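You operate a simulated robot arm through the tools that you are given. There is no shell and no other tool. Be economical: measure what you need, move in short steps, check, and stop when the job is done.

Carry out the task below with a simulated robot arm. There is one attempt and no reset: what you move stays moved.

TASK
Put things in order on the window side of the quilt. At the end: the green middle seedling pot (marked "THIRD") from the window side of the quilt stands where the brown wooden canister (marked "+5C") stood; the orange eyepiece from the window side of the quilt is in the grey bucket; the orange spool from the window side of the quilt stands on top of the white china canister (marked "5C"); the teal paperweight stands on top of the white papers with the orange clip; the brown wooden canister stands on top of the small teal book; whatever was shut is shut again. Leave all else as you found it, and nothing knocked over.
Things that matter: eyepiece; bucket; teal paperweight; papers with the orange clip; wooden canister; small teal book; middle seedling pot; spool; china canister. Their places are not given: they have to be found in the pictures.

It is judged by the outcome, as a careful person would: the job done as asked, and still so three seconds after it is handed in. It fails if anything else is knocked over, pushed out of place, dropped, spilled or broken.

THE ROBOT
A 7-joint arm with a two-finger parallel gripper, fixed in place. Base frame: the origin is at the foot of the arm, x ahead of it, y to its left, z up; the work surface is at about z = 0. Readings come in m, rad, newtons and seconds.
With the tool pointing down near the work surface it reaches from about 0.22 to 0.58 m from the base axis. Its first joint turns from -1.152 to 1.152 rad. Payload 2.5 kg.
The tool frame sits at the grasp point between the pads (the TCP): z along the fingers, y along the line on which they close. The tips reach 0.023 m beyond it. Largest opening 0.094 m; finger width 0.038, thickness 0.01; the body of the gripper, 0.054 by 0.096 m, starts 0.039 m behind the TCP.
Orientation is that of the tool frame in the base frame, as a unit quaternion [w, x, y, z]. With the fingers straight down and closing along the base's y, the tool's x points along the base's -x, its y along +y and its z along -z.

THE INTERFACE
- The arm moves only by the tool jog_arm. Its argument "series" is a list of rows, each a list of 7 numbers: the shift along the tool's x, y, z in units of 50 mm (1.0 is 50 mm), then the turn, a rotation vector about the tool's x, y, z in units of 8 degrees (1.0 is 8 degrees), then the gripper command, from -1 (shut) to 1 (fully open), values between in proportion. In form: [[dx, dy, dz, rx, ry, rz, jaw], ...]. A call has 1 to 20 rows; each row shifts and turns the commanded pose from where the row before left it, along the tool's axes as they then stand. A call with a number of a shift or a turn outside -1 to 1 is refused whole. Each row takes 0.2 s and may step no farther than 0.05 m and 0.15 rad from the row before; otherwise, or with a gripper value out of range, the whole call is refused. A pose out of reach is approached as far as the arm can. The call stops where the force on the tool passes 40 N (or 10 N more than at its start, if that is more) or the arm is blocked; 0.2 s more then pass. Each finger travels about 0.108 m/s and halts on what it meets, pressing with about 32 N; the grip force reading is that of the motor and also rises with nothing between the fingers. The clock runs only during rows and for 0.2 s after the last one: add rows that do not move to give the fingers time. It gives the time, the measured TCP pose, the force on the tool (base axes), the opening and the grip force at its end, in the units of the frame above (readings bear some noise).
- Cameras (640 x 400 px; columns grow to the right, rows downward): "scene" is fixed at [0.1276, -0.4201, 0.5379]; the picture's right is [0.73, -0.69, 0.00], its down [-0.48, -0.51, -0.71] and it looks along [0.49, 0.51, -0.71] (base axes); focal length 214 px, centre (320, 200). "wrist" rides on the gripper at [-0.039, 0, -0.044] in the tool frame; the picture's right is [0.00, -1.00, 0.00], its down [0.97, 0.00, -0.24] and it looks along [0.24, 0.00, 0.97] (tool axes); focal length 218 px, centre (320, 200).
- snapshot(camera): a new picture of that camera. It takes no simulated time.
- locate(camera, pixels): for up to 12 pixels [column, row] of the newest picture of that camera ("zoom" is the newest enlarged one), the place [x, y, z] in the base frame of the surface seen there, good to about 0.002 m, but the place of the scene camera against the robot may be out by one fixed shift of up to 0.012 m in any direction. It takes no simulated time.
- inspect(camera, box): a new picture of the part [left, top, right, bottom] of that camera's present view, enlarged. It takes no simulated time.
- hand_in(): hands the job in; it is judged then, once.

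Work in short steps. Measure before you move; look again where a grasp or a placing could have gone wrong, and mend it. You have 80 turns and 46 pictures in all, those below and enlarged ones among them. Open the gripper and draw the arm clear of the work before you hand the job in, unless the task says otherwise; then end with one line.

The tools are called after "Call:" by a JSON object that holds its "fn" and its "kwargs". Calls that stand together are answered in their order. jog_arm: Moves the arm, as the interface text tells. Its arguments: {"type":"object","properties":{"series":{"type":"array","items":{"type":"array","items":{"type":"number"}}}},"required":["series"]} The other tools are called the same way: snapshot (camera) takes a picture; locate (camera, pixels) gives the place of the surface under pixels of a picture; inspect (camera, box) takes an enlarged picture of a part of a camera's view; hand_in () hands the job in.

At the start:

```text
time: 0.0
ee_pos: [0.3105, 0.1293, 0.4069]
ee_rot: [0.0, 0.0, 1.0, 0.0]
contact_force: [0.9, -0.1, -0.4]
finger_gap: 0.0942
grip_force: 0.0
```

scene: 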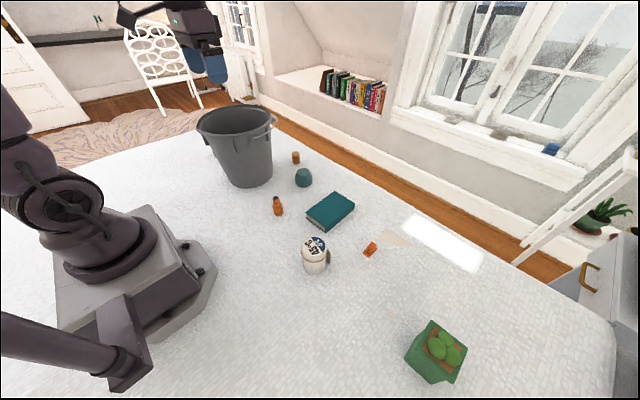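
wrist: 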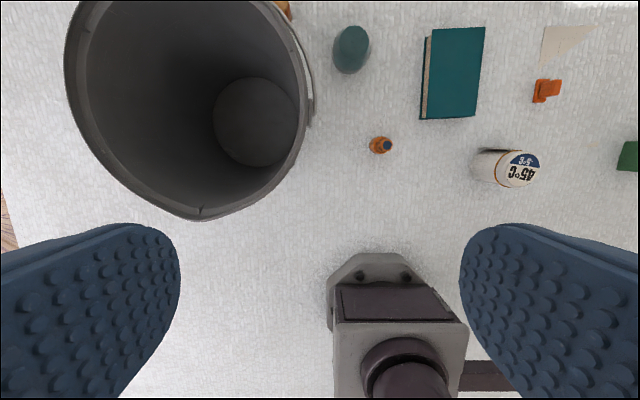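

I start by enlarging the scene centre to identify the objects around (250-460, 140-380).

Call:
{"fn": "inspect", "kwargs": {"camera": "scene", "box": [240, 140, 400, 290]}}

Call:
{"fn": "inspect", "kwargs": {"camera": "scene", "box": [360, 190, 500, 400]}}

```text
2.67 times, centred on (320, 215) of scene
```

zoom: 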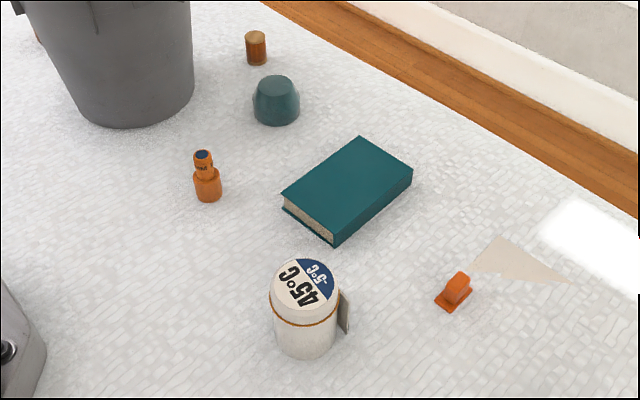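

```text
1.90 times, centred on (430, 295) of scene
```

zoom: 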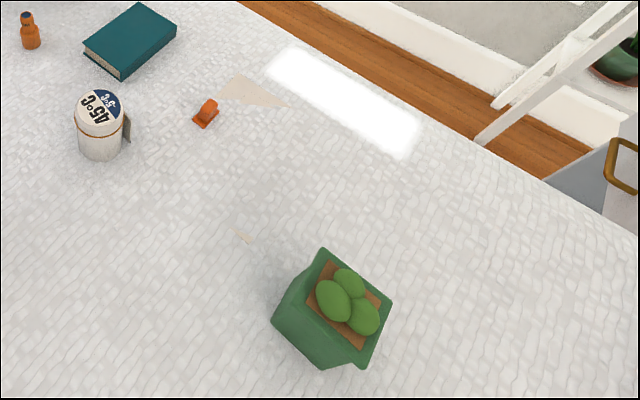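

The wooden canister isn't visible yet. I locate what's seen from both cameras before scanning with the wrist.

Call:
{"fn": "snapshot", "kwargs": {"camera": "wrist"}}

Call:
{"fn": "snapshot", "kwargs": {"camera": "scene"}}

Call:
{"fn": "locate", "kwargs": {"camera": "wrist", "pixels": [[283, 8], [350, 45], [381, 145], [425, 118], [484, 30], [477, 117], [519, 168], [545, 90], [565, 45], [632, 155], [190, 5], [255, 120]]}}

Call:
{"fn": "locate", "kwargs": {"camera": "scene", "pixels": [[295, 154], [303, 172], [278, 198], [330, 205], [316, 243], [371, 247], [395, 238], [437, 345], [440, 240], [590, 280], [207, 130], [560, 290]]}}

```text
41 pictures are left
```

wrist: 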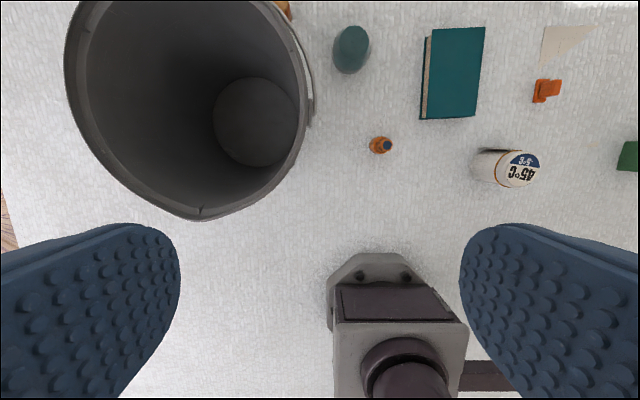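

```text
40 pictures are left
```

scene: 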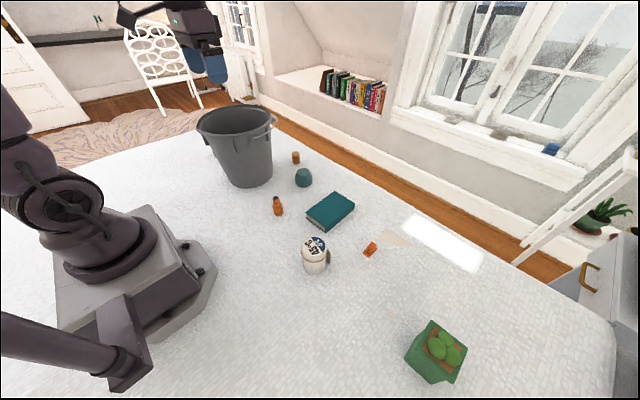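

```text
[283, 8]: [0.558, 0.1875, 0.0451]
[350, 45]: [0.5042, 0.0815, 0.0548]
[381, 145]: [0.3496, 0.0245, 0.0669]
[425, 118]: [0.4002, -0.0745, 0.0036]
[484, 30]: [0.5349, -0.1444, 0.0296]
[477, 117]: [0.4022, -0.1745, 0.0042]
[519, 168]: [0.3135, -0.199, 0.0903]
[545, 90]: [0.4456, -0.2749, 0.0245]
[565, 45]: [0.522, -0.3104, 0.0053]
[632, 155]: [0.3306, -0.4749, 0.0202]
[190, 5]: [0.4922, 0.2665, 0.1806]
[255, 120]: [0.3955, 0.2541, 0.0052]
```

```text
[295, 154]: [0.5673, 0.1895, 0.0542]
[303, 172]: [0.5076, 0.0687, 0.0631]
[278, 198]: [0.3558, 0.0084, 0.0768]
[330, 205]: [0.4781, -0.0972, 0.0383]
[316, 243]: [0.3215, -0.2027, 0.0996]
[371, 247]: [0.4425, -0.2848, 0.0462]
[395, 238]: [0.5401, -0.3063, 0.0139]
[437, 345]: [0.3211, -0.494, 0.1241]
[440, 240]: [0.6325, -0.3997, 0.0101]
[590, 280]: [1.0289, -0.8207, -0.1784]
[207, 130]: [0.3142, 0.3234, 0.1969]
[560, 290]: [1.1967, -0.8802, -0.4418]
```

Scene vs wrist offset is about (+0.008,-0.004,+0.009). A speck of orange shows behind the bucket at (214,155); I move the wrist left (+y) and up to look there.

Call:
{"fn": "jog_arm", "kwargs": {"series": [[0, 1, -0.5, 0, 0, 0, 1], [0, 1, -0.5, 0, 0, 0, 1], [0, 1, -0.5, 0, 0, 0, 1], [0, 1, 0, 0, 0, 0, 1]]}}

Call:
{"fn": "snapshot", "kwargs": {"camera": "wrist"}}

Call:
{"fn": "inspect", "kwargs": {"camera": "scene", "box": [170, 90, 320, 200]}}

```text
refused: row 1 steps farther than a row can; nothing moved
```

```text
39 pictures are left
```

wrist: 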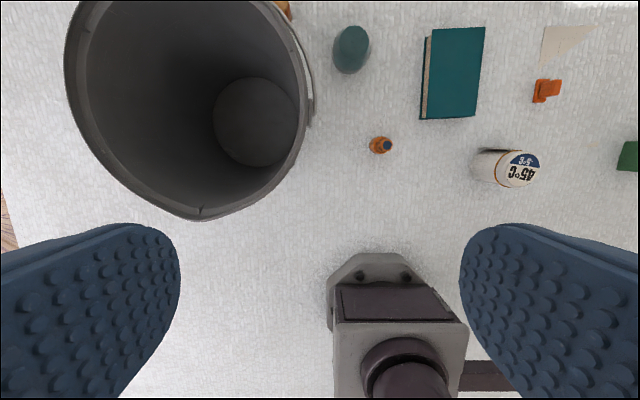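

```text
3.64 times, centred on (245, 145) of scene
```

zoom: 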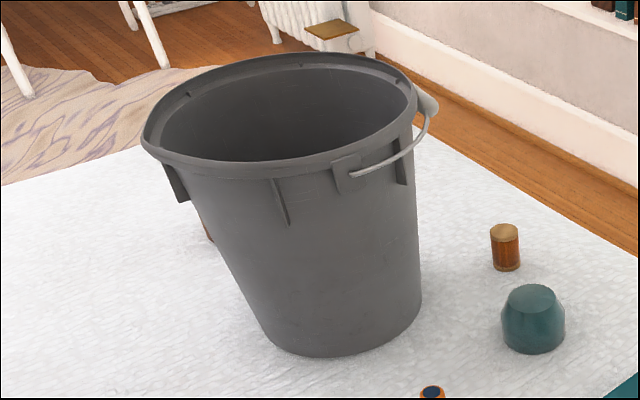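

The brown cylinder at (295,157) looks like the wooden canister, and the orange speck behind the bucket is likely the spool. I move the arm left and up with smaller steps.

Call:
{"fn": "jog_arm", "kwargs": {"series": [[0, 0.85, -0.4, 0, 0, 0, 1], [0, 0.85, -0.4, 0, 0, 0, 1], [0, 0.85, -0.4, 0, 0, 0, 1], [0, 0.85, 0, 0, 0, 0, 1], [0, 0.5, 0, 0, 0, 0, 1]]}}

Call:
{"fn": "snapshot", "kwargs": {"camera": "wrist"}}

```text
time: 1.2
ee_pos: [0.3101, 0.3259, 0.468]
ee_rot: [0.0, 0.0, 1.0, -0.001]
contact_force: [-0.9, -0.1, -0.5]
finger_gap: 0.094
grip_force: 0.1
```

```text
37 pictures are left
```

wrist: 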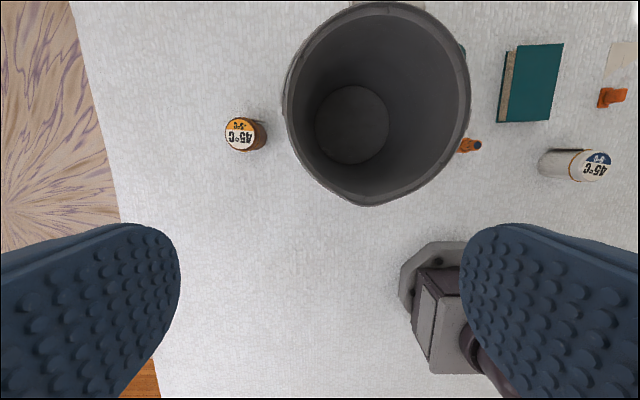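

The wooden canister is at wrist (245,134), left of the bucket. I enlarge it and locate it.

Call:
{"fn": "inspect", "kwargs": {"camera": "wrist", "box": [205, 95, 285, 170]}}

Call:
{"fn": "locate", "kwargs": {"camera": "wrist", "pixels": [[240, 134], [225, 134], [256, 134], [240, 118], [240, 150], [266, 134], [465, 60], [285, 105], [470, 110], [380, 5], [368, 205], [350, 120]]}}

Call:
{"fn": "locate", "kwargs": {"camera": "zoom", "pixels": [[320, 200], [480, 200], [440, 290], [240, 200]]}}

```text
5.33 times, centred on (245, 132) of wrist
```

zoom: 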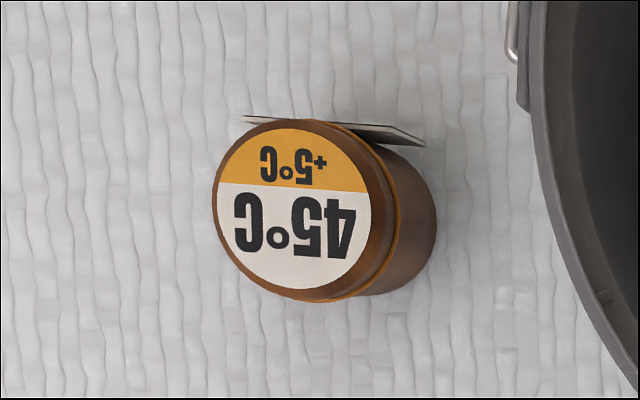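

```text
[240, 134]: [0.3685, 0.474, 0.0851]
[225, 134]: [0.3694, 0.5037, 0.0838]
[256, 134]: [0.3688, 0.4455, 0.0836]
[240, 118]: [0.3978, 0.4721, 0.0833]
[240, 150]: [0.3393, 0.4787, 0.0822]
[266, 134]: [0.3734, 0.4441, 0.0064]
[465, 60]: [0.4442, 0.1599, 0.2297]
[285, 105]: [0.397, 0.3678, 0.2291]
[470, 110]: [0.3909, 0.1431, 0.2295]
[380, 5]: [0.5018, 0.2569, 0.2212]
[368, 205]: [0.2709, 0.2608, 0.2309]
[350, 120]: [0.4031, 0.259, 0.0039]
```

```text
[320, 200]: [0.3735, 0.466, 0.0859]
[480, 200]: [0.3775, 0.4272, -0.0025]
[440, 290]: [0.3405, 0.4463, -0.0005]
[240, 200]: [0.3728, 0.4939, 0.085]
```

Canister: centre (0.371, 0.474), radius about 0.029, height 0.085, with a tag on its +x side. Now I swing right to view the pot and the rest.

Call:
{"fn": "jog_arm", "kwargs": {"series": [[0, -0.95, 0, 0, 0, 0, 1], [0, -0.95, 0, 0, 0, 0, 1], [0, -0.95, 0, 0, 0, 0, 1], [0, -0.95, 0, 0, 0, 0, 1], [0, -0.95, 0, 0, 0, 0, 1], [0, -0.95, 0, 0, 0, 0, 1], [0, -0.95, 0, 0, 0, 0, 1], [0, -0.95, 0, 0, 0, 0, 1], [0, -0.95, 0, 0, 0, 0, 1], [0, -0.95, 0, 0, 0, 0, 1], [0, -0.95, 0, 0, 0, 0, 1], [0, -0.95, 0, 0, 0, 0, 1], [0, -0.5, 0, 0, 0, 0, 1]]}}

Call:
{"fn": "snapshot", "kwargs": {"camera": "wrist"}}

```text
time: 4.0
ee_pos: [0.3096, -0.2706, 0.4675]
ee_rot: [0.0, -0.001, 1.0, 0.001]
contact_force: [-0.7, 0.2, -0.4]
finger_gap: 0.0938
grip_force: 0.2
```

```text
35 pictures are left
```

wrist: 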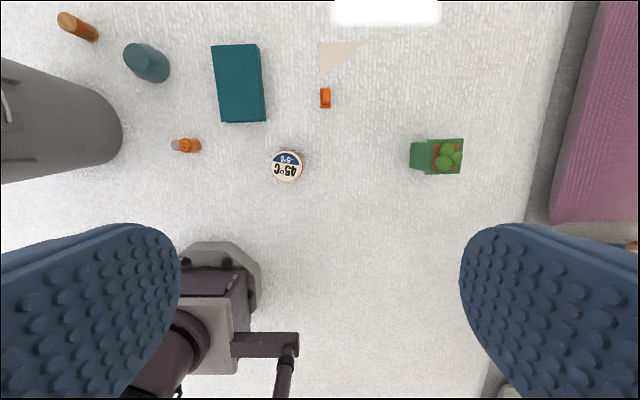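

I enlarge the pot, clip/papers, and the left group from this view.

Call:
{"fn": "inspect", "kwargs": {"camera": "wrist", "box": [390, 115, 490, 195]}}

Call:
{"fn": "locate", "kwargs": {"camera": "zoom", "pixels": [[290, 158], [455, 150], [455, 350], [285, 355], [140, 190], [140, 320], [250, 250], [430, 250]]}}

Call:
{"fn": "inspect", "kwargs": {"camera": "wrist", "box": [265, 20, 385, 190]}}

Call:
{"fn": "locate", "kwargs": {"camera": "zoom", "pixels": [[320, 150], [320, 120], [310, 185], [305, 170], [328, 170], [236, 344], [200, 345], [271, 345], [236, 380], [236, 308]]}}

```text
5.00 times, centred on (440, 155) of wrist
```

zoom: 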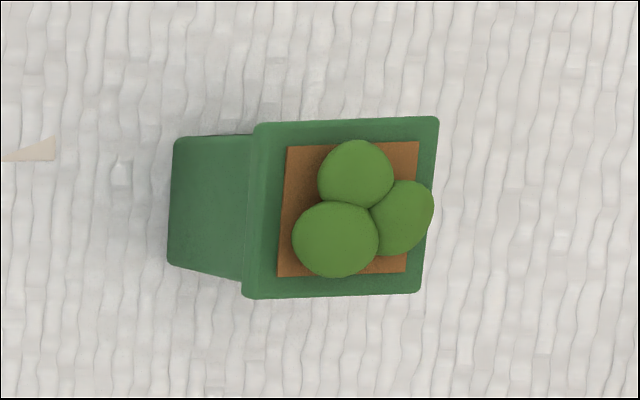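

```text
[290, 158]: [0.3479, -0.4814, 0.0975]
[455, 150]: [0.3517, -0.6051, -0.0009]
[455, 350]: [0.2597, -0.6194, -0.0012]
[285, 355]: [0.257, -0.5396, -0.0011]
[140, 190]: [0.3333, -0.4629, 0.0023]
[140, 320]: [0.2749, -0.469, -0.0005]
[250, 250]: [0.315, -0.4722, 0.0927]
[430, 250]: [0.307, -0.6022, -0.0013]
```

```text
2.35 times, centred on (325, 105) of wrist
```

zoom: 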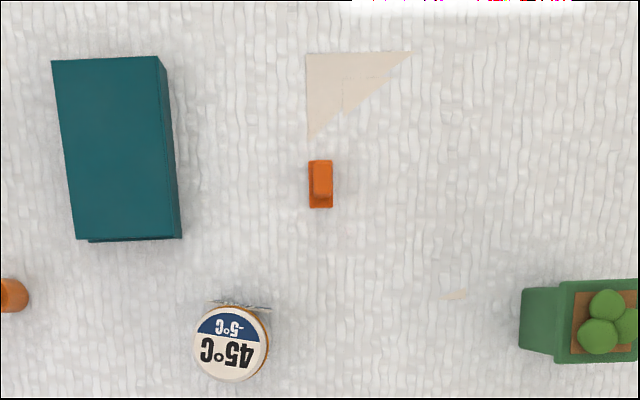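

```text
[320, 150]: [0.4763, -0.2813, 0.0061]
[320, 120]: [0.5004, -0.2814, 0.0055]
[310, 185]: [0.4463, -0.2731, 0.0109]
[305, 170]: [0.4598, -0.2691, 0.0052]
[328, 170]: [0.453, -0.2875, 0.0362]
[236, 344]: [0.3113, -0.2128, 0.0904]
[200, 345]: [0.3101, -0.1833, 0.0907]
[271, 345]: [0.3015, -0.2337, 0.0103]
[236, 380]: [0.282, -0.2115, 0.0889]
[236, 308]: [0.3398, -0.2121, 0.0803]
```

Papers blend into the quilt; I enlarge around the clip (325,97) to find their extent by height.

Call:
{"fn": "inspect", "kwargs": {"camera": "wrist", "box": [285, 30, 405, 160]}}

Call:
{"fn": "locate", "kwargs": {"camera": "zoom", "pixels": [[160, 100], [160, 180], [160, 260], [200, 300], [240, 220], [300, 300], [330, 260], [380, 220], [440, 160], [440, 260], [500, 200], [400, 320]]}}

Call:
{"fn": "locate", "kwargs": {"camera": "zoom", "pixels": [[260, 100], [340, 60], [350, 140], [300, 180], [450, 100], [520, 330], [500, 380], [300, 380], [560, 260], [240, 60], [420, 30], [270, 250]]}}

```text
3.08 times, centred on (345, 95) of wrist
```

zoom: 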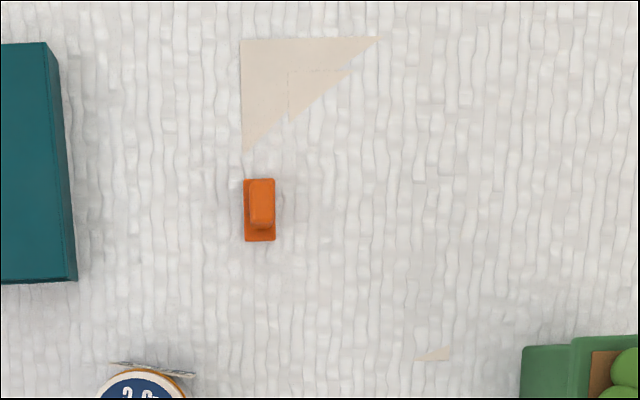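

```text
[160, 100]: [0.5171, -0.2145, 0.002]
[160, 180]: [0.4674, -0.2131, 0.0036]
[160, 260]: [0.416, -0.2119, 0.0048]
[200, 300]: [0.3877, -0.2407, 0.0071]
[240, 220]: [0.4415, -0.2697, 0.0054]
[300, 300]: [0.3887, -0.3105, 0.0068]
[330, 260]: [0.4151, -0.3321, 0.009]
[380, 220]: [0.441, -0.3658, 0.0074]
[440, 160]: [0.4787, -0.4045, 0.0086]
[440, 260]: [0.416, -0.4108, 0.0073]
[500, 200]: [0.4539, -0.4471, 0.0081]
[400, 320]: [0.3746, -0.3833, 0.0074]
```

```text
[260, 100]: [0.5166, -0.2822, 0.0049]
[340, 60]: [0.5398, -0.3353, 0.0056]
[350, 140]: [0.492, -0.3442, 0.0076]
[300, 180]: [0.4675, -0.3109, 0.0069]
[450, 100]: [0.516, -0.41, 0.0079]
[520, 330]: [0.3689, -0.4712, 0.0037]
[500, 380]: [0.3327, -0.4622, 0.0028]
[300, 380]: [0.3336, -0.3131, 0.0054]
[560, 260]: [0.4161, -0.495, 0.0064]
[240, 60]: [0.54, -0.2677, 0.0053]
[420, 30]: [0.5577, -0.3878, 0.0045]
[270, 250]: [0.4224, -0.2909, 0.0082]
```

The papers are clear now: visible corner (0.553,-0.268) and sliver near (0.35,-0.41) mean a sheet x 0.35–0.55, y −0.268–−0.41, clip on its left edge. Next I move over the middle group to measure eyepiece, paperweight, book and spool.

Call:
{"fn": "jog_arm", "kwargs": {"series": [[-0.26, 0.83, 0.29, 0, 0, 0, 1], [-0.26, 0.83, 0.29, 0, 0, 0, 1], [-0.26, 0.83, 0.29, 0, 0, 0, 1], [-0.26, 0.83, 0.29, 0, 0, 0, 1], [-0.26, 0.83, 0.29, 0, 0, 0, 1], [-0.26, 0.83, 0.29, 0, 0, 0, 1], [-0.26, 0.83, 0.29, 0, 0, 0, 1]]}}

Call:
{"fn": "inspect", "kwargs": {"camera": "wrist", "box": [120, 0, 520, 250]}}

```text
time: 5.6
ee_pos: [0.4007, 0.0182, 0.3672]
ee_rot: [0.0, 0.0, 1.0, 0.0]
contact_force: [0.1, 0.4, 0.3]
finger_gap: 0.0941
grip_force: 0.0
```

```text
1.60 times, centred on (320, 125) of wrist
```

zoom: 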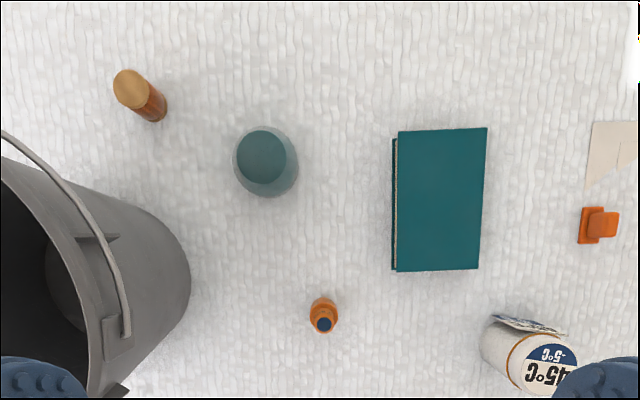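

Locating key points of each in this view.

Call:
{"fn": "locate", "kwargs": {"camera": "zoom", "pixels": [[129, 88], [113, 88], [146, 88], [129, 70], [129, 106], [158, 112], [262, 157], [238, 157], [286, 157], [262, 131], [262, 183], [296, 170]]}}

Call:
{"fn": "locate", "kwargs": {"camera": "zoom", "pixels": [[401, 134], [485, 130], [476, 266], [398, 268], [323, 324], [311, 312], [337, 312], [323, 300], [393, 200], [40, 250], [190, 280], [125, 320]]}}

Call:
{"fn": "inspect", "kwargs": {"camera": "wrist", "box": [170, 20, 350, 220]}}

```text
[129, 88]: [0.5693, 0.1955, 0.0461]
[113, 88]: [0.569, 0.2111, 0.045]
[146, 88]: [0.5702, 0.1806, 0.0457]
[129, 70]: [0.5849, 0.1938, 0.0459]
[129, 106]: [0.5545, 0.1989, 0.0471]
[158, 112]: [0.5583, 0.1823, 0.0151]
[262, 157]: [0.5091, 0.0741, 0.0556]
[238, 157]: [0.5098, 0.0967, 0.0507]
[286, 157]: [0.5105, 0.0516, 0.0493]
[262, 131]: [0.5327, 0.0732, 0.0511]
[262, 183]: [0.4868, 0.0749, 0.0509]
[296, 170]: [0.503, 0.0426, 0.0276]
```

```text
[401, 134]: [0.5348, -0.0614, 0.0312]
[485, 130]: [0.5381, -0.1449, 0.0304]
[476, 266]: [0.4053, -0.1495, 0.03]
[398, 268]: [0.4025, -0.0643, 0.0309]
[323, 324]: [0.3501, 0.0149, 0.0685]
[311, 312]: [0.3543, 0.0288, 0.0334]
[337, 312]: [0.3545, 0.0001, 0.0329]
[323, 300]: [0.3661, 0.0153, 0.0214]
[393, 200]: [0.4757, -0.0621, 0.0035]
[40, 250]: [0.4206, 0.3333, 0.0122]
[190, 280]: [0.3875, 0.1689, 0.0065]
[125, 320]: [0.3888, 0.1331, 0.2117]
```

```text
2.00 times, centred on (260, 120) of wrist
```

zoom: 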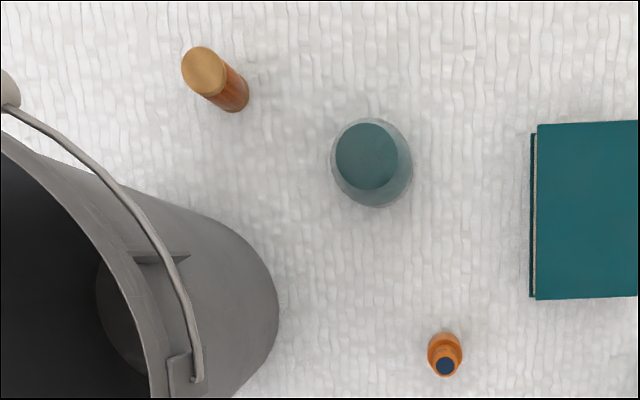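

Eyepiece: centre (0.352,0.0145), base Ø0.029, height 0.068. I go above it with the jaw half-open, then down to z≈0.04 to grip the base.

Call:
{"fn": "jog_arm", "kwargs": {"series": [[0.16, -0.012, 0.9, 0, 0, 0, 0.4], [0.16, -0.012, 0.9, 0, 0, 0, 0.4], [0.16, -0.012, 0.9, 0, 0, 0, 0.4], [0.16, -0.012, 0.9, 0, 0, 0, 0.4], [0.16, -0.012, 0.9, 0, 0, 0, 0.4], [0.16, -0.012, 0.7, 0, 0, 0, 0.4], [0, 0, 0, 0, 0, 0, 0.4]]}}

Call:
{"fn": "snapshot", "kwargs": {"camera": "wrist"}}

```text
time: 7.2
ee_pos: [0.3521, 0.0165, 0.1056]
ee_rot: [-0.001, 0.0, 1.0, 0.0]
contact_force: [0.4, 0.3, -0.2]
finger_gap: 0.0658
grip_force: 0.2
```

```text
29 pictures are left
```

wrist: 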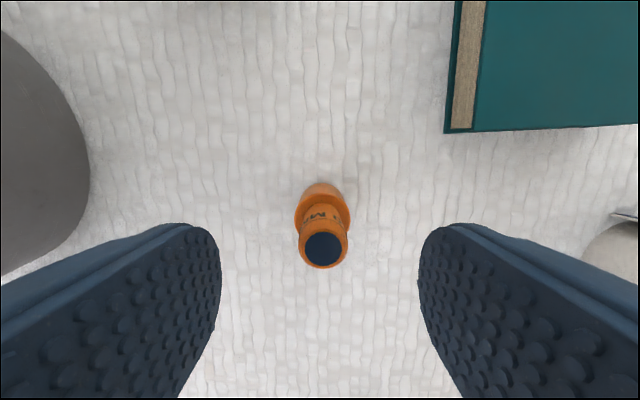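

Eyepiece is centred between the fingers at (323,235). I descend 65 mm, then close.

Call:
{"fn": "jog_arm", "kwargs": {"series": [[0, 0, 0.65, 0, 0, 0, 0.4], [0, 0, 0.65, 0, 0, 0, 0.4], [0, 0, 0, 0, 0, 0, 0.0], [0, 0, 0, 0, 0, 0, -0.5], [0, 0, 0, 0, 0, 0, -1], [0, 0, 0, 0, 0, 0, -1]]}}

```text
time: 8.6
ee_pos: [0.3522, 0.0183, 0.0411]
ee_rot: [0.0, 0.001, 1.0, 0.0]
contact_force: [-0.5, 0.2, -0.4]
finger_gap: 0.0309
grip_force: 31.8
```

Gripped at 31 mm. I lift to z≈0.32 and carry it above the bucket centre (0.392,0.256).

Call:
{"fn": "jog_arm", "kwargs": {"series": [[0, 0, -0.9, 0, 0, 0, -1], [0, 0, -0.95, 0, 0, 0, -1], [0, 0, -0.95, 0, 0, 0, -1], [0, 0, -0.95, 0, 0, 0, -1], [0, 0, -0.95, 0, 0, 0, -1], [0, 0, -0.95, 0, 0, 0, -1], [-0.16, 0.95, 0, 0, 0, 0, -1], [-0.16, 0.95, 0, 0, 0, 0, -1], [-0.16, 0.95, 0, 0, 0, 0, -1], [-0.16, 0.95, 0, 0, 0, 0, -1], [-0.16, 0.95, 0, 0, 0, 0, -1], [0, 0, 0, 0, 0, 0, -1]]}}

Call:
{"fn": "snapshot", "kwargs": {"camera": "wrist"}}

Call:
{"fn": "snapshot", "kwargs": {"camera": "scene"}}

```text
time: 11.2
ee_pos: [0.3919, 0.2535, 0.3223]
ee_rot: [0.0, 0.0, 1.0, 0.0]
contact_force: [-0.3, -1.0, -1.5]
finger_gap: 0.0306
grip_force: 31.7
```

```text
28 pictures are left
```

wrist: 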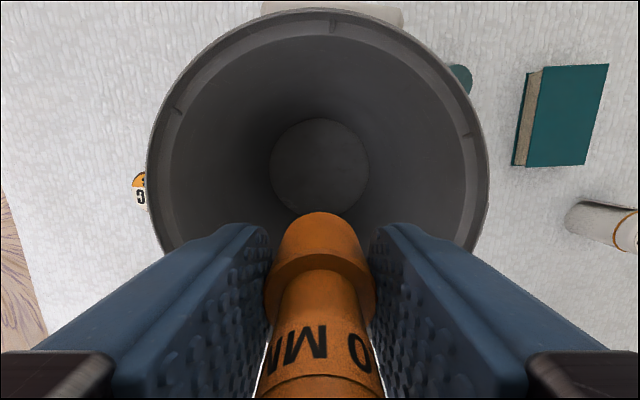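

```text
27 pictures are left
```

scene: 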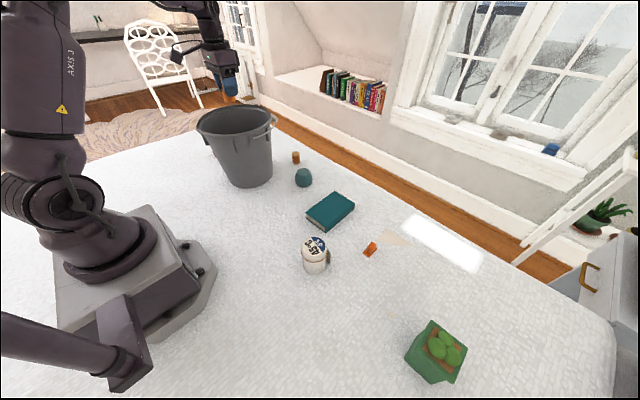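

The eyepiece is above the bucket's mouth, centred at (320,167). I lower 0.265 m in steps to just above the floor.

Call:
{"fn": "jog_arm", "kwargs": {"series": [[0, 0, 0.9, 0, 0, 0, -1], [0, 0, 0.9, 0, 0, 0, -1], [0, 0, 0.9, 0, 0, 0, -1], [0, 0, 0.9, 0, 0, 0, -1], [0, 0, 0.9, 0, 0, 0, -1], [0, 0, 0.5, 0, 0, 0, -1], [0, 0, 0.3, 0, 0, 0, -1], [0, 0, 0, 0, 0, 0, -1]]}}

Call:
{"fn": "snapshot", "kwargs": {"camera": "scene"}}

```text
time: 13.0
ee_pos: [0.3932, 0.2542, 0.0572]
ee_rot: [-0.001, 0.0, 1.0, 0.001]
contact_force: [2.1, 0.0, 2.6]
finger_gap: 0.0308
grip_force: 31.6
```

```text
26 pictures are left
```

scene: 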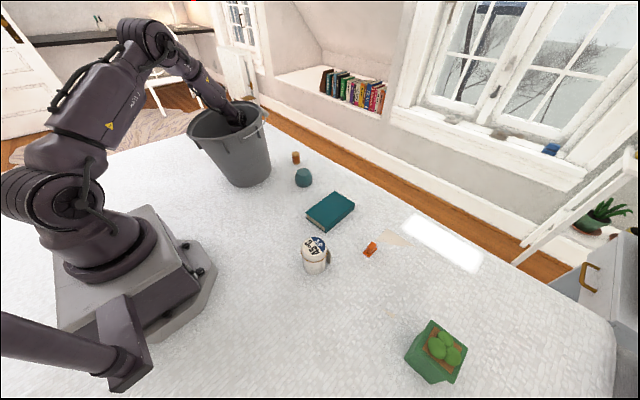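

The bucket rim has moved (left edge 197→188), so the forearm is leaning on the rim. I raise 50 mm and check.

Call:
{"fn": "jog_arm", "kwargs": {"series": [[0, 0, -0.3, 0, 0, 0, -1], [0, 0, -0.3, 0, 0, 0, -1], [0, 0, -0.4, 0, 0, 0, -1], [0, 0, 0, 0, 0, 0, -1]]}}

Call:
{"fn": "inspect", "kwargs": {"camera": "scene", "box": [150, 60, 330, 200]}}

```text
time: 14.0
ee_pos: [0.3913, 0.2538, 0.1086]
ee_rot: [0.0, 0.0, 1.0, 0.0]
contact_force: [-0.2, -0.2, -0.7]
finger_gap: 0.0305
grip_force: 31.6
```

```text
2.86 times, centred on (240, 130) of scene
```

zoom: 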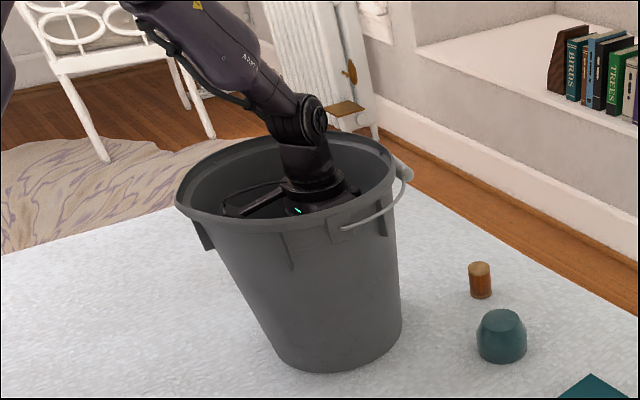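

The bucket slid about 5 px in the picture (toward −x,+y); a cable bracket on the wrist touches its −x/+y inner wall. I shift slightly +x,−y, lower a bit less than before, release gently with a small opening, and withdraw.

Call:
{"fn": "jog_arm", "kwargs": {"series": [[-0.12, -0.12, 0, 0, 0, 0, -1], [-0.12, -0.12, 0.2, 0, 0, 0, -1], [0, 0, 0.35, 0, 0, 0, -1], [0, 0, 0.35, 0, 0, 0, -1], [0, 0, 0, 0, 0, 0, -1], [0, 0, 0, 0, 0, 0, -0.2], [0, 0, 0, 0, 0, 0, 0.0], [0, 0, 0, 0, 0, 0, 0.1], [0, 0, 0, 0, 0, 0, 0.1]]}}

Call:
{"fn": "jog_arm", "kwargs": {"series": [[0, 0, -0.3, 0, 0, 0, 0.1], [0, 0, -0.5, 0, 0, 0, 0.1], [0, 0, -0.9, 0, 0, 0, 0.1], [0, 0, -0.9, 0, 0, 0, 0.1], [0, 0, -0.9, 0, 0, 0, 0.1], [0, 0, -0.9, 0, 0, 0, 0.1], [0, 0, -0.9, 0, 0, 0, 0.1], [0, 0, -0.9, 0, 0, 0, 1], [0, 0.9, -0.2, 0, 0, 0, 1], [0.9, 0, 0, 0, 0, 0, 1], [0.4, 0, 0, 0, 0, 0, 1]]}}

Call:
{"fn": "snapshot", "kwargs": {"camera": "wrist"}}

Call:
{"fn": "snapshot", "kwargs": {"camera": "scene"}}

```text
time: 16.0
ee_pos: [0.4051, 0.2423, 0.0628]
ee_rot: [0.0, 0.0, 1.0, 0.0]
contact_force: [0.4, -0.7, 0.1]
finger_gap: 0.0517
grip_force: 0.1
```

```text
time: 18.4
ee_pos: [0.3379, 0.2866, 0.3833]
ee_rot: [0.001, 0.0, 1.0, 0.001]
contact_force: [-0.6, -0.1, -0.3]
finger_gap: 0.094
grip_force: 0.1
```

```text
24 pictures are left
```

wrist: 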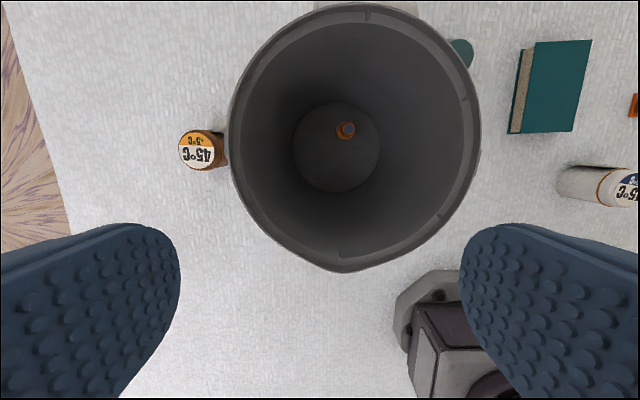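

```text
23 pictures are left
```

scene: 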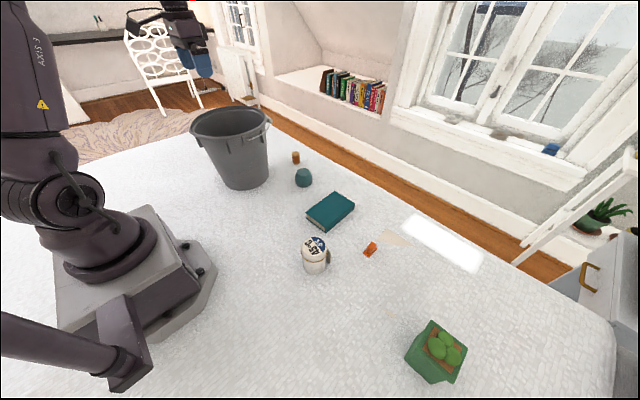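

The eyepiece stands in the bucket. I measure how far the bucket shifted.

Call:
{"fn": "locate", "kwargs": {"camera": "wrist", "pixels": [[345, 271], [231, 150], [479, 130], [375, 6], [336, 148], [294, 148], [379, 148], [336, 103], [336, 191], [195, 151]]}}

Call:
{"fn": "locate", "kwargs": {"camera": "scene", "pixels": [[191, 125], [268, 118], [244, 189], [225, 160], [230, 105], [200, 140]]}}

```text
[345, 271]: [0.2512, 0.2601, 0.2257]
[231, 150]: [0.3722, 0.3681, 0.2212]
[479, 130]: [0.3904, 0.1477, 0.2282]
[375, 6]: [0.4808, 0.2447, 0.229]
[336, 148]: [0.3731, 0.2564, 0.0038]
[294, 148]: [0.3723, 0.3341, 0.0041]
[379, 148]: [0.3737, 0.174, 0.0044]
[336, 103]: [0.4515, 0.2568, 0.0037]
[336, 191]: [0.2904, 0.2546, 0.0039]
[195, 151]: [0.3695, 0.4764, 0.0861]
```

```text
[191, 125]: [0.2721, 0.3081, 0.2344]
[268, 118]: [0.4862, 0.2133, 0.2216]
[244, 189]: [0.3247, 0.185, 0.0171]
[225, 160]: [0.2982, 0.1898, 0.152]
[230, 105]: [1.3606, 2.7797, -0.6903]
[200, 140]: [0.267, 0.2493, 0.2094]
```

The bucket has moved about −0.020 m in x (floor centre 0.393→0.372, y unchanged). I'll push it back from inside: lower with shut fingers above the eyepiece's height, then push +x gently.

Call:
{"fn": "jog_arm", "kwargs": {"series": [[-0.55, -0.3, 0, 0, 0, 0, -1], [-0.55, -0.3, 0, 0, 0, 0, -1], [0, 0, 0.9, 0, 0, 0, -1], [0, 0, 0.9, 0, 0, 0, -1], [0, 0, 0.9, 0, 0, 0, -1], [0, 0, 0.9, 0, 0, 0, -1], [0, 0, 0.9, 0, 0, 0, -1], [0, 0, 0.9, 0, 0, 0, -1], [0, 0, 0.15, 0, 0, 0, -1], [-0.2, 0, 0, 0, 0, 0, -1], [-0.2, 0, 0, 0, 0, 0, -1], [0, 0, 0, 0, 0, 0, -1]]}}

```text
time: 21.0
ee_pos: [0.4147, 0.2561, 0.1058]
ee_rot: [0.001, 0.0, 1.0, 0.0]
contact_force: [0.3, 0.2, 0.5]
finger_gap: 0.0
grip_force: 31.7
```

No contact yet. I creep +x 10 mm and read the force.

Call:
{"fn": "jog_arm", "kwargs": {"series": [[-0.1, 0, 0, 0, 0, 0, -1], [-0.1, 0, 0, 0, 0, 0, -1]]}}

Call:
{"fn": "jog_arm", "kwargs": {"series": [[-0.1, 0, 0, 0, 0, 0, -1]]}}

Call:
{"fn": "jog_arm", "kwargs": {"series": [[-0.1, 0, 0, 0, 0, 0, -1]]}}

Call:
{"fn": "jog_arm", "kwargs": {"series": [[-0.1, 0, 0, 0, 0, 0, -1]]}}

```text
time: 21.6
ee_pos: [0.4246, 0.2575, 0.1057]
ee_rot: [0.0, 0.0, 1.0, 0.0]
contact_force: [-0.7, -0.9, 1.1]
finger_gap: 0.0
grip_force: 32.6
```

```text
time: 22.0
ee_pos: [0.4288, 0.2558, 0.1059]
ee_rot: [0.001, 0.0, 1.0, -0.001]
contact_force: [-1.1, 0.3, 0.0]
finger_gap: 0.0003
grip_force: 32.1
```

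```text
time: 22.4
ee_pos: [0.4348, 0.2557, 0.1061]
ee_rot: [0.0, 0.0, 1.0, 0.0]
contact_force: [-0.7, -0.7, 0.3]
finger_gap: 0.0
grip_force: 32.6
```

```text
time: 22.8
ee_pos: [0.4394, 0.2564, 0.1063]
ee_rot: [-0.001, -0.001, 1.0, 0.0]
contact_force: [-1.4, -0.8, 0.1]
finger_gap: 0.0
grip_force: 32.1
```

Force is ambiguous; I check the bucket in the scene view (left rim was 191, target ~196).

Call:
{"fn": "inspect", "kwargs": {"camera": "scene", "box": [150, 60, 330, 200]}}

```text
2.86 times, centred on (240, 130) of scene
```

zoom: 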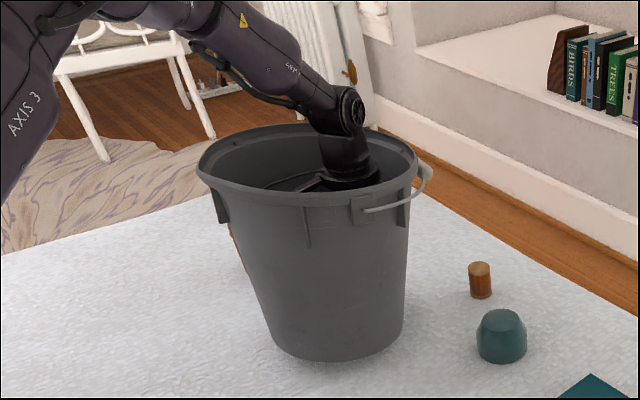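

The bucket's near rim is raised (zoom (197,168)), so it's partly tilting rather than sliding. I back off slowly so that it settles and re-measure.

Call:
{"fn": "jog_arm", "kwargs": {"series": [[0.1, 0, 0, 0, 0, 0, -1], [0.1, 0, 0, 0, 0, 0, -1], [0.1, 0, 0, 0, 0, 0, -1], [0.1, 0, 0, 0, 0, 0, -1], [0.1, 0, 0, 0, 0, 0, -1], [0.2, 0, 0, 0, 0, 0, -1]]}}

Call:
{"fn": "inspect", "kwargs": {"camera": "scene", "box": [150, 60, 330, 200]}}

```text
time: 24.2
ee_pos: [0.4045, 0.2564, 0.1065]
ee_rot: [0.0, 0.0, 1.0, 0.0]
contact_force: [0.0, -0.2, 0.4]
finger_gap: 0.0
grip_force: 31.9
```

```text
2.86 times, centred on (240, 130) of scene
```

zoom: 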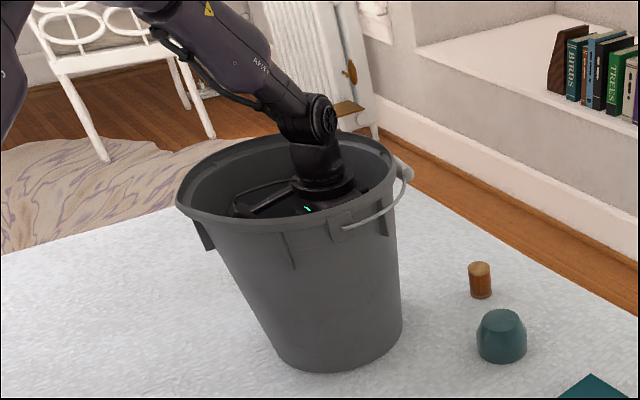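

It only tipped and settled back. A firmer way: grip the rim at its −x side radially and drag it +x while clamped. I rise, move over the −x rim, and turn the tool 90°.

Call:
{"fn": "jog_arm", "kwargs": {"series": [[0, 0, -0.9, 0, 0, 0, -1], [0, 0, -0.9, 0, 0, 0, -1], [0, 0, -0.9, 0, 0, 0, -1], [0, 0, -0.9, 0, 0, 0, -1], [0, 0, -0.9, 0, 0, 0, -1], [0, 0, -0.9, 0, 0, 0, 0], [0.5, 0, 0, 0, 0, -0.98, 0], [0.5, 0, 0, 0, 0, -0.98, 0], [0, 0, 0, 0, 0, -0.98, 0], [0, 0, 0, 0, 0, -0.98, 0], [0, 0, 0, 0, 0, -0.98, 0], [0, 0, 0, 0, 0, -0.98, 0], [0, 0, 0, 0, 0, -0.98, 0], [0, 0, 0, 0, 0, -0.98, 0], [0, 0, 0, 0, 0, -0.98, 0], [0, 0, 0, 0, 0, -0.98, 0], [0, 0, 0, 0, 0, -0.98, 0], [0, 0, 0, 0, 0, -0.47, 0], [0, 0, 0, 0, 0, 0, 0]]}}

Call:
{"fn": "snapshot", "kwargs": {"camera": "wrist"}}

```text
time: 28.2
ee_pos: [0.3555, 0.2539, 0.3763]
ee_rot: [0.0, 0.708, -0.706, 0.001]
contact_force: [-0.2, 0.7, -0.1]
finger_gap: 0.0468
grip_force: 0.2
```

```text
20 pictures are left
```

wrist: 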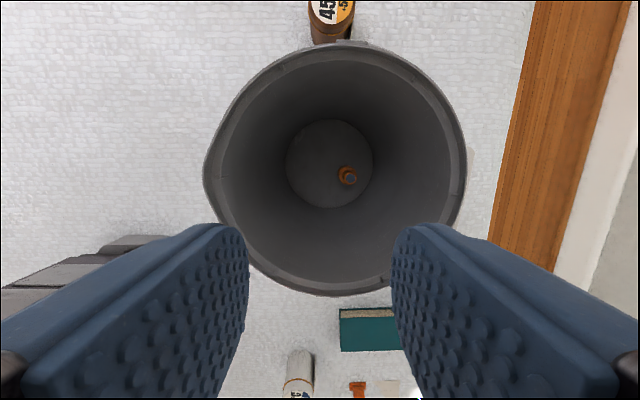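

Now image-right is +x. I locate the −x rim's outer and inner edges near (205-225,180) and the floor centre.

Call:
{"fn": "locate", "kwargs": {"camera": "wrist", "pixels": [[205, 175], [209, 175], [214, 175], [220, 175], [226, 175], [232, 175], [330, 163], [287, 163], [373, 163], [330, 120], [330, 207], [466, 165]]}}

```text
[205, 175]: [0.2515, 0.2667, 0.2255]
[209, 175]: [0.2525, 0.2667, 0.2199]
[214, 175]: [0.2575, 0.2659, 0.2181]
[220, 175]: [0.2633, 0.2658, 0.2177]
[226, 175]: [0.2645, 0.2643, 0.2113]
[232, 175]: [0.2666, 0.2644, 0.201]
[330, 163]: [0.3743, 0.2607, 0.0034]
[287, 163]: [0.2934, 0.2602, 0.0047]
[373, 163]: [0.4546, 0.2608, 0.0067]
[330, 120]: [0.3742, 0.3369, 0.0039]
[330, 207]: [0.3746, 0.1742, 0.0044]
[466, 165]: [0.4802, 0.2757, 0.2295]
```

Rim spans x≈0.251–0.266 at z≈0.22. I move the TCP to (0.259, 0.26), lower to z≈0.208 and close.

Call:
{"fn": "jog_arm", "kwargs": {"series": [[-0.12, 0.9, 0, 0, 0, 0, 0.2], [0, 0.9, 0, 0, 0, 0, 0.2], [0, 0.13, 0.8, 0, 0, 0, 0.2], [0, 0, 0.8, 0, 0, 0, 0.2], [0, 0, 0.8, 0, 0, 0, 0.2], [0, 0, 0.6, 0, 0, 0, 0.2], [0, 0, 0.36, 0, 0, 0, 0.2], [0, 0, 0, 0, 0, 0, 0.2]]}}

Call:
{"fn": "snapshot", "kwargs": {"camera": "wrist"}}

```text
time: 30.0
ee_pos: [0.2572, 0.2592, 0.2071]
ee_rot: [0.0, 0.708, -0.707, -0.001]
contact_force: [0.0, -0.2, 0.4]
finger_gap: 0.0565
grip_force: 0.1
```

```text
19 pictures are left
```

wrist: 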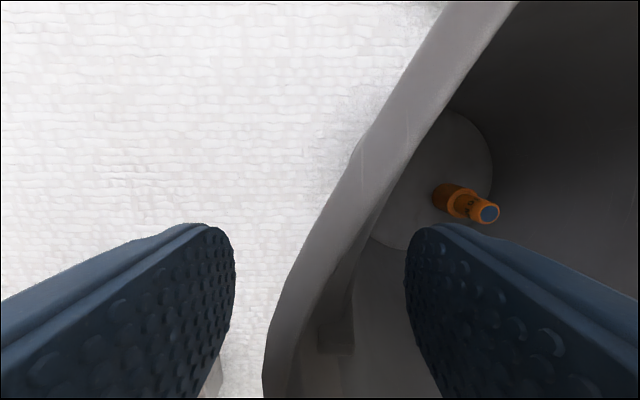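

The rim is between the fingers. I close, then drag +x by 19 mm in small steps.

Call:
{"fn": "jog_arm", "kwargs": {"series": [[0, 0, 0, 0, 0, 0, -0.2], [0, 0, 0, 0, 0, 0, -0.5], [0, 0, 0, 0, 0, 0, -1], [0, 0, 0, 0, 0, 0, -1]]}}

Call:
{"fn": "jog_arm", "kwargs": {"series": [[0, -0.1, 0, 0, 0, 0, -1], [0, -0.1, 0, 0, 0, 0, -1], [0, -0.1, 0, 0, 0, 0, -1], [0, -0.08, 0, 0, 0, 0, -1], [0, 0, 0, 0, 0, 0, -1]]}}

Call:
{"fn": "inspect", "kwargs": {"camera": "scene", "box": [150, 60, 330, 200]}}

```text
time: 31.0
ee_pos: [0.258, 0.259, 0.2099]
ee_rot: [0.001, -0.707, 0.707, -0.001]
contact_force: [-3.0, -4.7, 8.7]
finger_gap: 0.0138
grip_force: 31.2
```

```text
time: 32.2
ee_pos: [0.2767, 0.261, 0.208]
ee_rot: [0.0, 0.708, -0.706, -0.001]
contact_force: [-5.7, 0.9, 11.5]
finger_gap: 0.0136
grip_force: 31.6
```

```text
2.86 times, centred on (240, 130) of scene
```

zoom: 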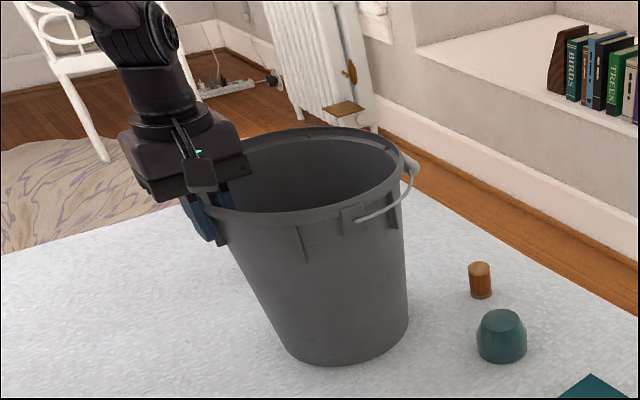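

The bucket slid: its foot is now at (350,362) zoom. I open and rise, then measure.

Call:
{"fn": "jog_arm", "kwargs": {"series": [[0, 0, 0, 0, 0, 0, -0.6], [0, 0, 0, 0, 0, 0, -0.3], [0, 0, 0, 0, 0, 0, 0], [0, 0, 0, 0, 0, 0, 0.2], [0, 0, 0, 0, 0, 0, 0.2], [0, 0, -0.8, 0, 0, 0, 0.2], [0, 0, -0.9, 0, 0, 0, 0.2], [0, 0, -0.9, 0, 0, 0, 1], [0, -0.8, -0.5, 0, 0, 0, 1], [0, -0.8, -0.2, 0, 0, 0, 1], [0, 0, 0, 0, 0, 0, 1]]}}

Call:
{"fn": "snapshot", "kwargs": {"camera": "wrist"}}

Call:
{"fn": "locate", "kwargs": {"camera": "wrist", "pixels": [[330, 163], [300, 163], [280, 163], [380, 163], [360, 163], [205, 175], [225, 175], [466, 165], [480, 165]]}}

```text
time: 34.6
ee_pos: [0.3568, 0.2581, 0.3738]
ee_rot: [0.001, -0.707, 0.707, 0.001]
contact_force: [0.1, -0.1, 0.3]
finger_gap: 0.0939
grip_force: 0.0
```

```text
17 pictures are left
```

wrist: 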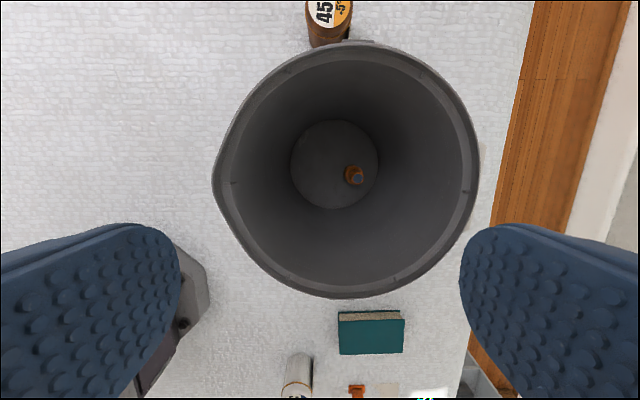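

```text
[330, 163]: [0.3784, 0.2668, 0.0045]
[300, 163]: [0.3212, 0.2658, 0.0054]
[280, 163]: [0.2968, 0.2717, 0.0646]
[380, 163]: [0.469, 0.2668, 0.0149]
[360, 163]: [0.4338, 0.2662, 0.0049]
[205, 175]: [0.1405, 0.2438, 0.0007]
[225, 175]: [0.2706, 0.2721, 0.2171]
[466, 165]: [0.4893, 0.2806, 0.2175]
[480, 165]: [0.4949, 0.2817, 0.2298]
```

Bucket is now back to within about 1 cm of its place; good. Now I turn the tool back, move above the wooden canister (0.371,0.475), and descend to z≈0.17 with jaws wide.

Call:
{"fn": "jog_arm", "kwargs": {"series": [[0, 0, 0, 0, 0, 0.98, 1], [0, 0, 0, 0, 0, 0.98, 1], [0, 0, 0, 0, 0, 0.98, 1], [0, 0, 0, 0, 0, 0.98, 1], [0, 0, 0, 0, 0, 0.98, 1], [0, 0, 0, 0, 0, 0.98, 1], [0, 0, 0, 0, 0, 0.98, 1], [0, 0, 0, 0, 0, 0.98, 1], [0, 0, 0, 0, 0, 0.98, 1], [0, 0, 0, 0, 0, 0.98, 1], [0, 0, 0, 0, 0, 0.98, 1], [0, 0, 0, 0, 0, 0.47, 1]]}}

Call:
{"fn": "jog_arm", "kwargs": {"series": [[-0.06, 0.87, 0, 0, 0, 0, 1], [-0.06, 0.87, 0, 0, 0, 0, 1], [-0.06, 0.87, 0, 0, 0, 0, 1], [-0.06, 0.87, 0, 0, 0, 0, 1], [-0.06, 0.87, 0, 0, 0, 0, 1], [0, 0, 0.9, 0, 0, 0, 1], [0, 0, 0.9, 0, 0, 0, 1], [0, 0, 0.9, 0, 0, 0, 1], [0, 0, 0.9, 0, 0, 0, 1], [0, 0, 0.4, 0, 0, 0, 1], [0, 0, 0, 0, 0, 0, 1]]}}

Call:
{"fn": "snapshot", "kwargs": {"camera": "wrist"}}

```text
time: 37.2
ee_pos: [0.3581, 0.2603, 0.373]
ee_rot: [0.0, 0.001, 1.0, 0.0]
contact_force: [0.4, -0.4, 0.5]
finger_gap: 0.094
grip_force: 0.0
```

```text
time: 39.6
ee_pos: [0.3469, 0.4435, 0.1539]
ee_rot: [0.0, 0.0, 1.0, 0.0]
contact_force: [0.5, 0.4, -0.1]
finger_gap: 0.0941
grip_force: 0.2
out of reach, approached as far as the arm can: row 4, 5
```

```text
16 pictures are left
```

wrist: 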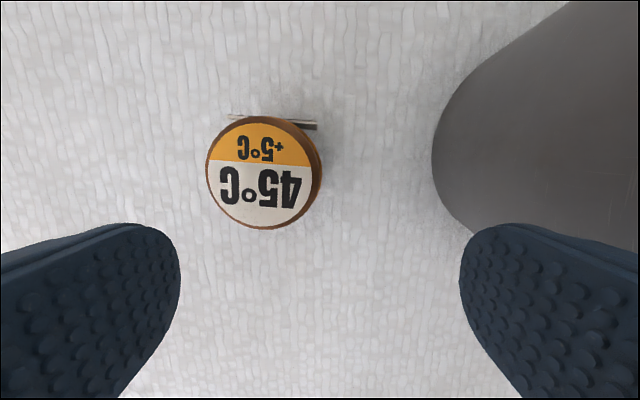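

Reach was limited at height. I try to go outward from here at z 0.154 by (+0.024,+0.031).

Call:
{"fn": "jog_arm", "kwargs": {"series": [[-0.24, 0.32, 0, 0, 0, 0, 1], [-0.24, 0.32, 0, 0, 0, 0, 1], [0, 0, 0, 0, 0, 0, 1]]}}

Call:
{"fn": "locate", "kwargs": {"camera": "wrist", "pixels": [[259, 172], [210, 172], [310, 172], [259, 120], [259, 226], [320, 175]]}}

```text
time: 40.4
ee_pos: [0.3708, 0.4754, 0.155]
ee_rot: [0.0, 0.0, 1.0, -0.001]
contact_force: [1.3, -0.6, 0.2]
finger_gap: 0.0938
grip_force: 0.0
```

```text
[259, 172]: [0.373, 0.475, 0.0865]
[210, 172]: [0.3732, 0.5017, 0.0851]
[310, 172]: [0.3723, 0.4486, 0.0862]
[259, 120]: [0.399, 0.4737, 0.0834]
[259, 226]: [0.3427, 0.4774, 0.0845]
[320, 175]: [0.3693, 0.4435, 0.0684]
```

Reached (0.371,0.475), which is the canister's axis. I lower to z≈0.056 and close.

Call:
{"fn": "jog_arm", "kwargs": {"series": [[0, 0, 0.7, 0, 0, 0, 1], [0, 0, 0.7, 0, 0, 0, 1], [0, 0, 0.58, 0, 0, 0, 1], [0, 0, 0, 0, 0, 0, 1]]}}

Call:
{"fn": "jog_arm", "kwargs": {"series": [[0, 0, 0, 0, 0, 0, 0.4], [0, 0, 0, 0, 0, 0, 0.1], [0, 0, 0, 0, 0, 0, -0.5], [0, 0, 0, 0, 0, 0, -1], [0, 0, 0, 0, 0, 0, -1]]}}

```text
time: 41.4
ee_pos: [0.3671, 0.4705, 0.0575]
ee_rot: [0.0, 0.0, 1.0, 0.0]
contact_force: [0.4, 0.3, -0.7]
finger_gap: 0.094
grip_force: 0.0
out of reach, approached as far as the arm can: row 2
```

```text
time: 42.6
ee_pos: [0.3655, 0.4696, 0.058]
ee_rot: [0.0, 0.0, 1.0, 0.001]
contact_force: [0.3, 0.5, 1.8]
finger_gap: 0.0611
grip_force: 32.4
```

Gripped (61 mm incl. band). I lift nearly straight up with a slight inward drift to stay in reach.

Call:
{"fn": "jog_arm", "kwargs": {"series": [[0, 0, -0.5, 0, 0, 0, -1], [0, 0, -0.9, 0, 0, 0, -1], [0.05, -0.06, -0.9, 0, 0, 0, -1], [0.05, -0.06, -0.9, 0, 0, 0, -1], [0.05, -0.06, -0.9, 0, 0, 0, -1], [0.1, -0.1, -0.9, 0, 0, 0, -1], [0.1, -0.1, -0.9, 0, 0, 0, -1], [0, 0, 0, 0, 0, 0, -1]]}}

```text
time: 44.4
ee_pos: [0.3476, 0.4464, 0.3497]
ee_rot: [0.001, 0.0, 1.0, 0.0]
contact_force: [0.1, -0.3, -1.3]
finger_gap: 0.0606
grip_force: 31.6
out of reach, approached as far as the arm can: row 7
```

Now to above the book centre: target TCP (0.4645,−0.105) at z 0.35.

Call:
{"fn": "jog_arm", "kwargs": {"series": [[-0.195, -0.919, 0, 0, 0, 0, -1], [-0.195, -0.919, 0, 0, 0, 0, -1], [-0.195, -0.919, 0, 0, 0, 0, -1], [-0.195, -0.919, 0, 0, 0, 0, -1], [-0.195, -0.919, 0, 0, 0, 0, -1], [-0.195, -0.919, 0, 0, 0, 0, -1], [-0.195, -0.919, 0, 0, 0, 0, -1], [-0.195, -0.919, 0, 0, 0, 0, -1], [-0.195, -0.919, 0, 0, 0, 0, -1], [-0.195, -0.919, 0, 0, 0, 0, -1], [-0.195, -0.919, 0, 0, 0, 0, -1], [-0.195, -0.919, 0, 0, 0, 0, -1], [0, 0, 0.9, 0, 0, 0, -1], [0, 0, 0.9, 0, 0, 0, -1], [0, 0, 0.9, 0, 0, 0, -1], [0, 0, 0.9, 0, 0, 0, -1], [0, 0, 0, 0, 0, 0, -1]]}}

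Call:
{"fn": "snapshot", "kwargs": {"camera": "wrist"}}

```text
time: 48.0
ee_pos: [0.4637, -0.1049, 0.17]
ee_rot: [0.0, 0.0, 1.0, 0.0]
contact_force: [0.6, 0.0, 0.1]
finger_gap: 0.0611
grip_force: 31.7
```

```text
15 pictures are left
```

wrist: 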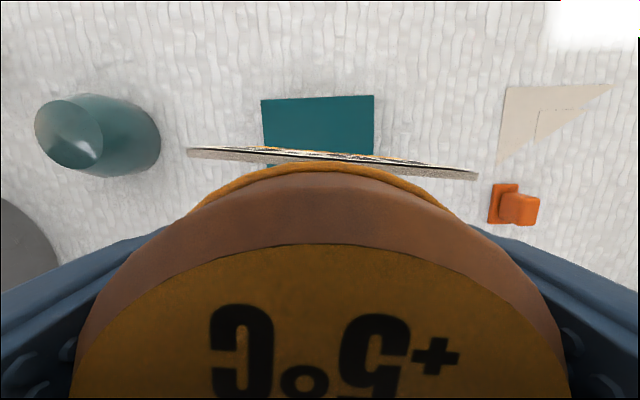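

Book is directly under. I descend to just above it and creep until contact.

Call:
{"fn": "jog_arm", "kwargs": {"series": [[0, 0, 0.7, 0, 0, 0, -1], [0, 0, 0.6, 0, 0, 0, -1], [0, 0, 0.2, 0, 0, 0, -1], [0, 0, 0.06, 0, 0, 0, -1], [0, 0, 0, 0, 0, 0, -1]]}}

Call:
{"fn": "jog_arm", "kwargs": {"series": [[0, 0, 0.04, 0, 0, 0, -1], [0, 0, 0.03, 0, 0, 0, -1]]}}

```text
time: 49.2
ee_pos: [0.4649, -0.1054, 0.0914]
ee_rot: [0.0, 0.0, 1.0, -0.001]
contact_force: [0.3, 0.6, -1.2]
finger_gap: 0.0609
grip_force: 32.4
```

```text
time: 49.8
ee_pos: [0.4637, -0.1044, 0.0893]
ee_rot: [-0.001, 0.001, 1.0, 0.0]
contact_force: [0.4, -0.2, -1.6]
finger_gap: 0.061
grip_force: 32.4
```

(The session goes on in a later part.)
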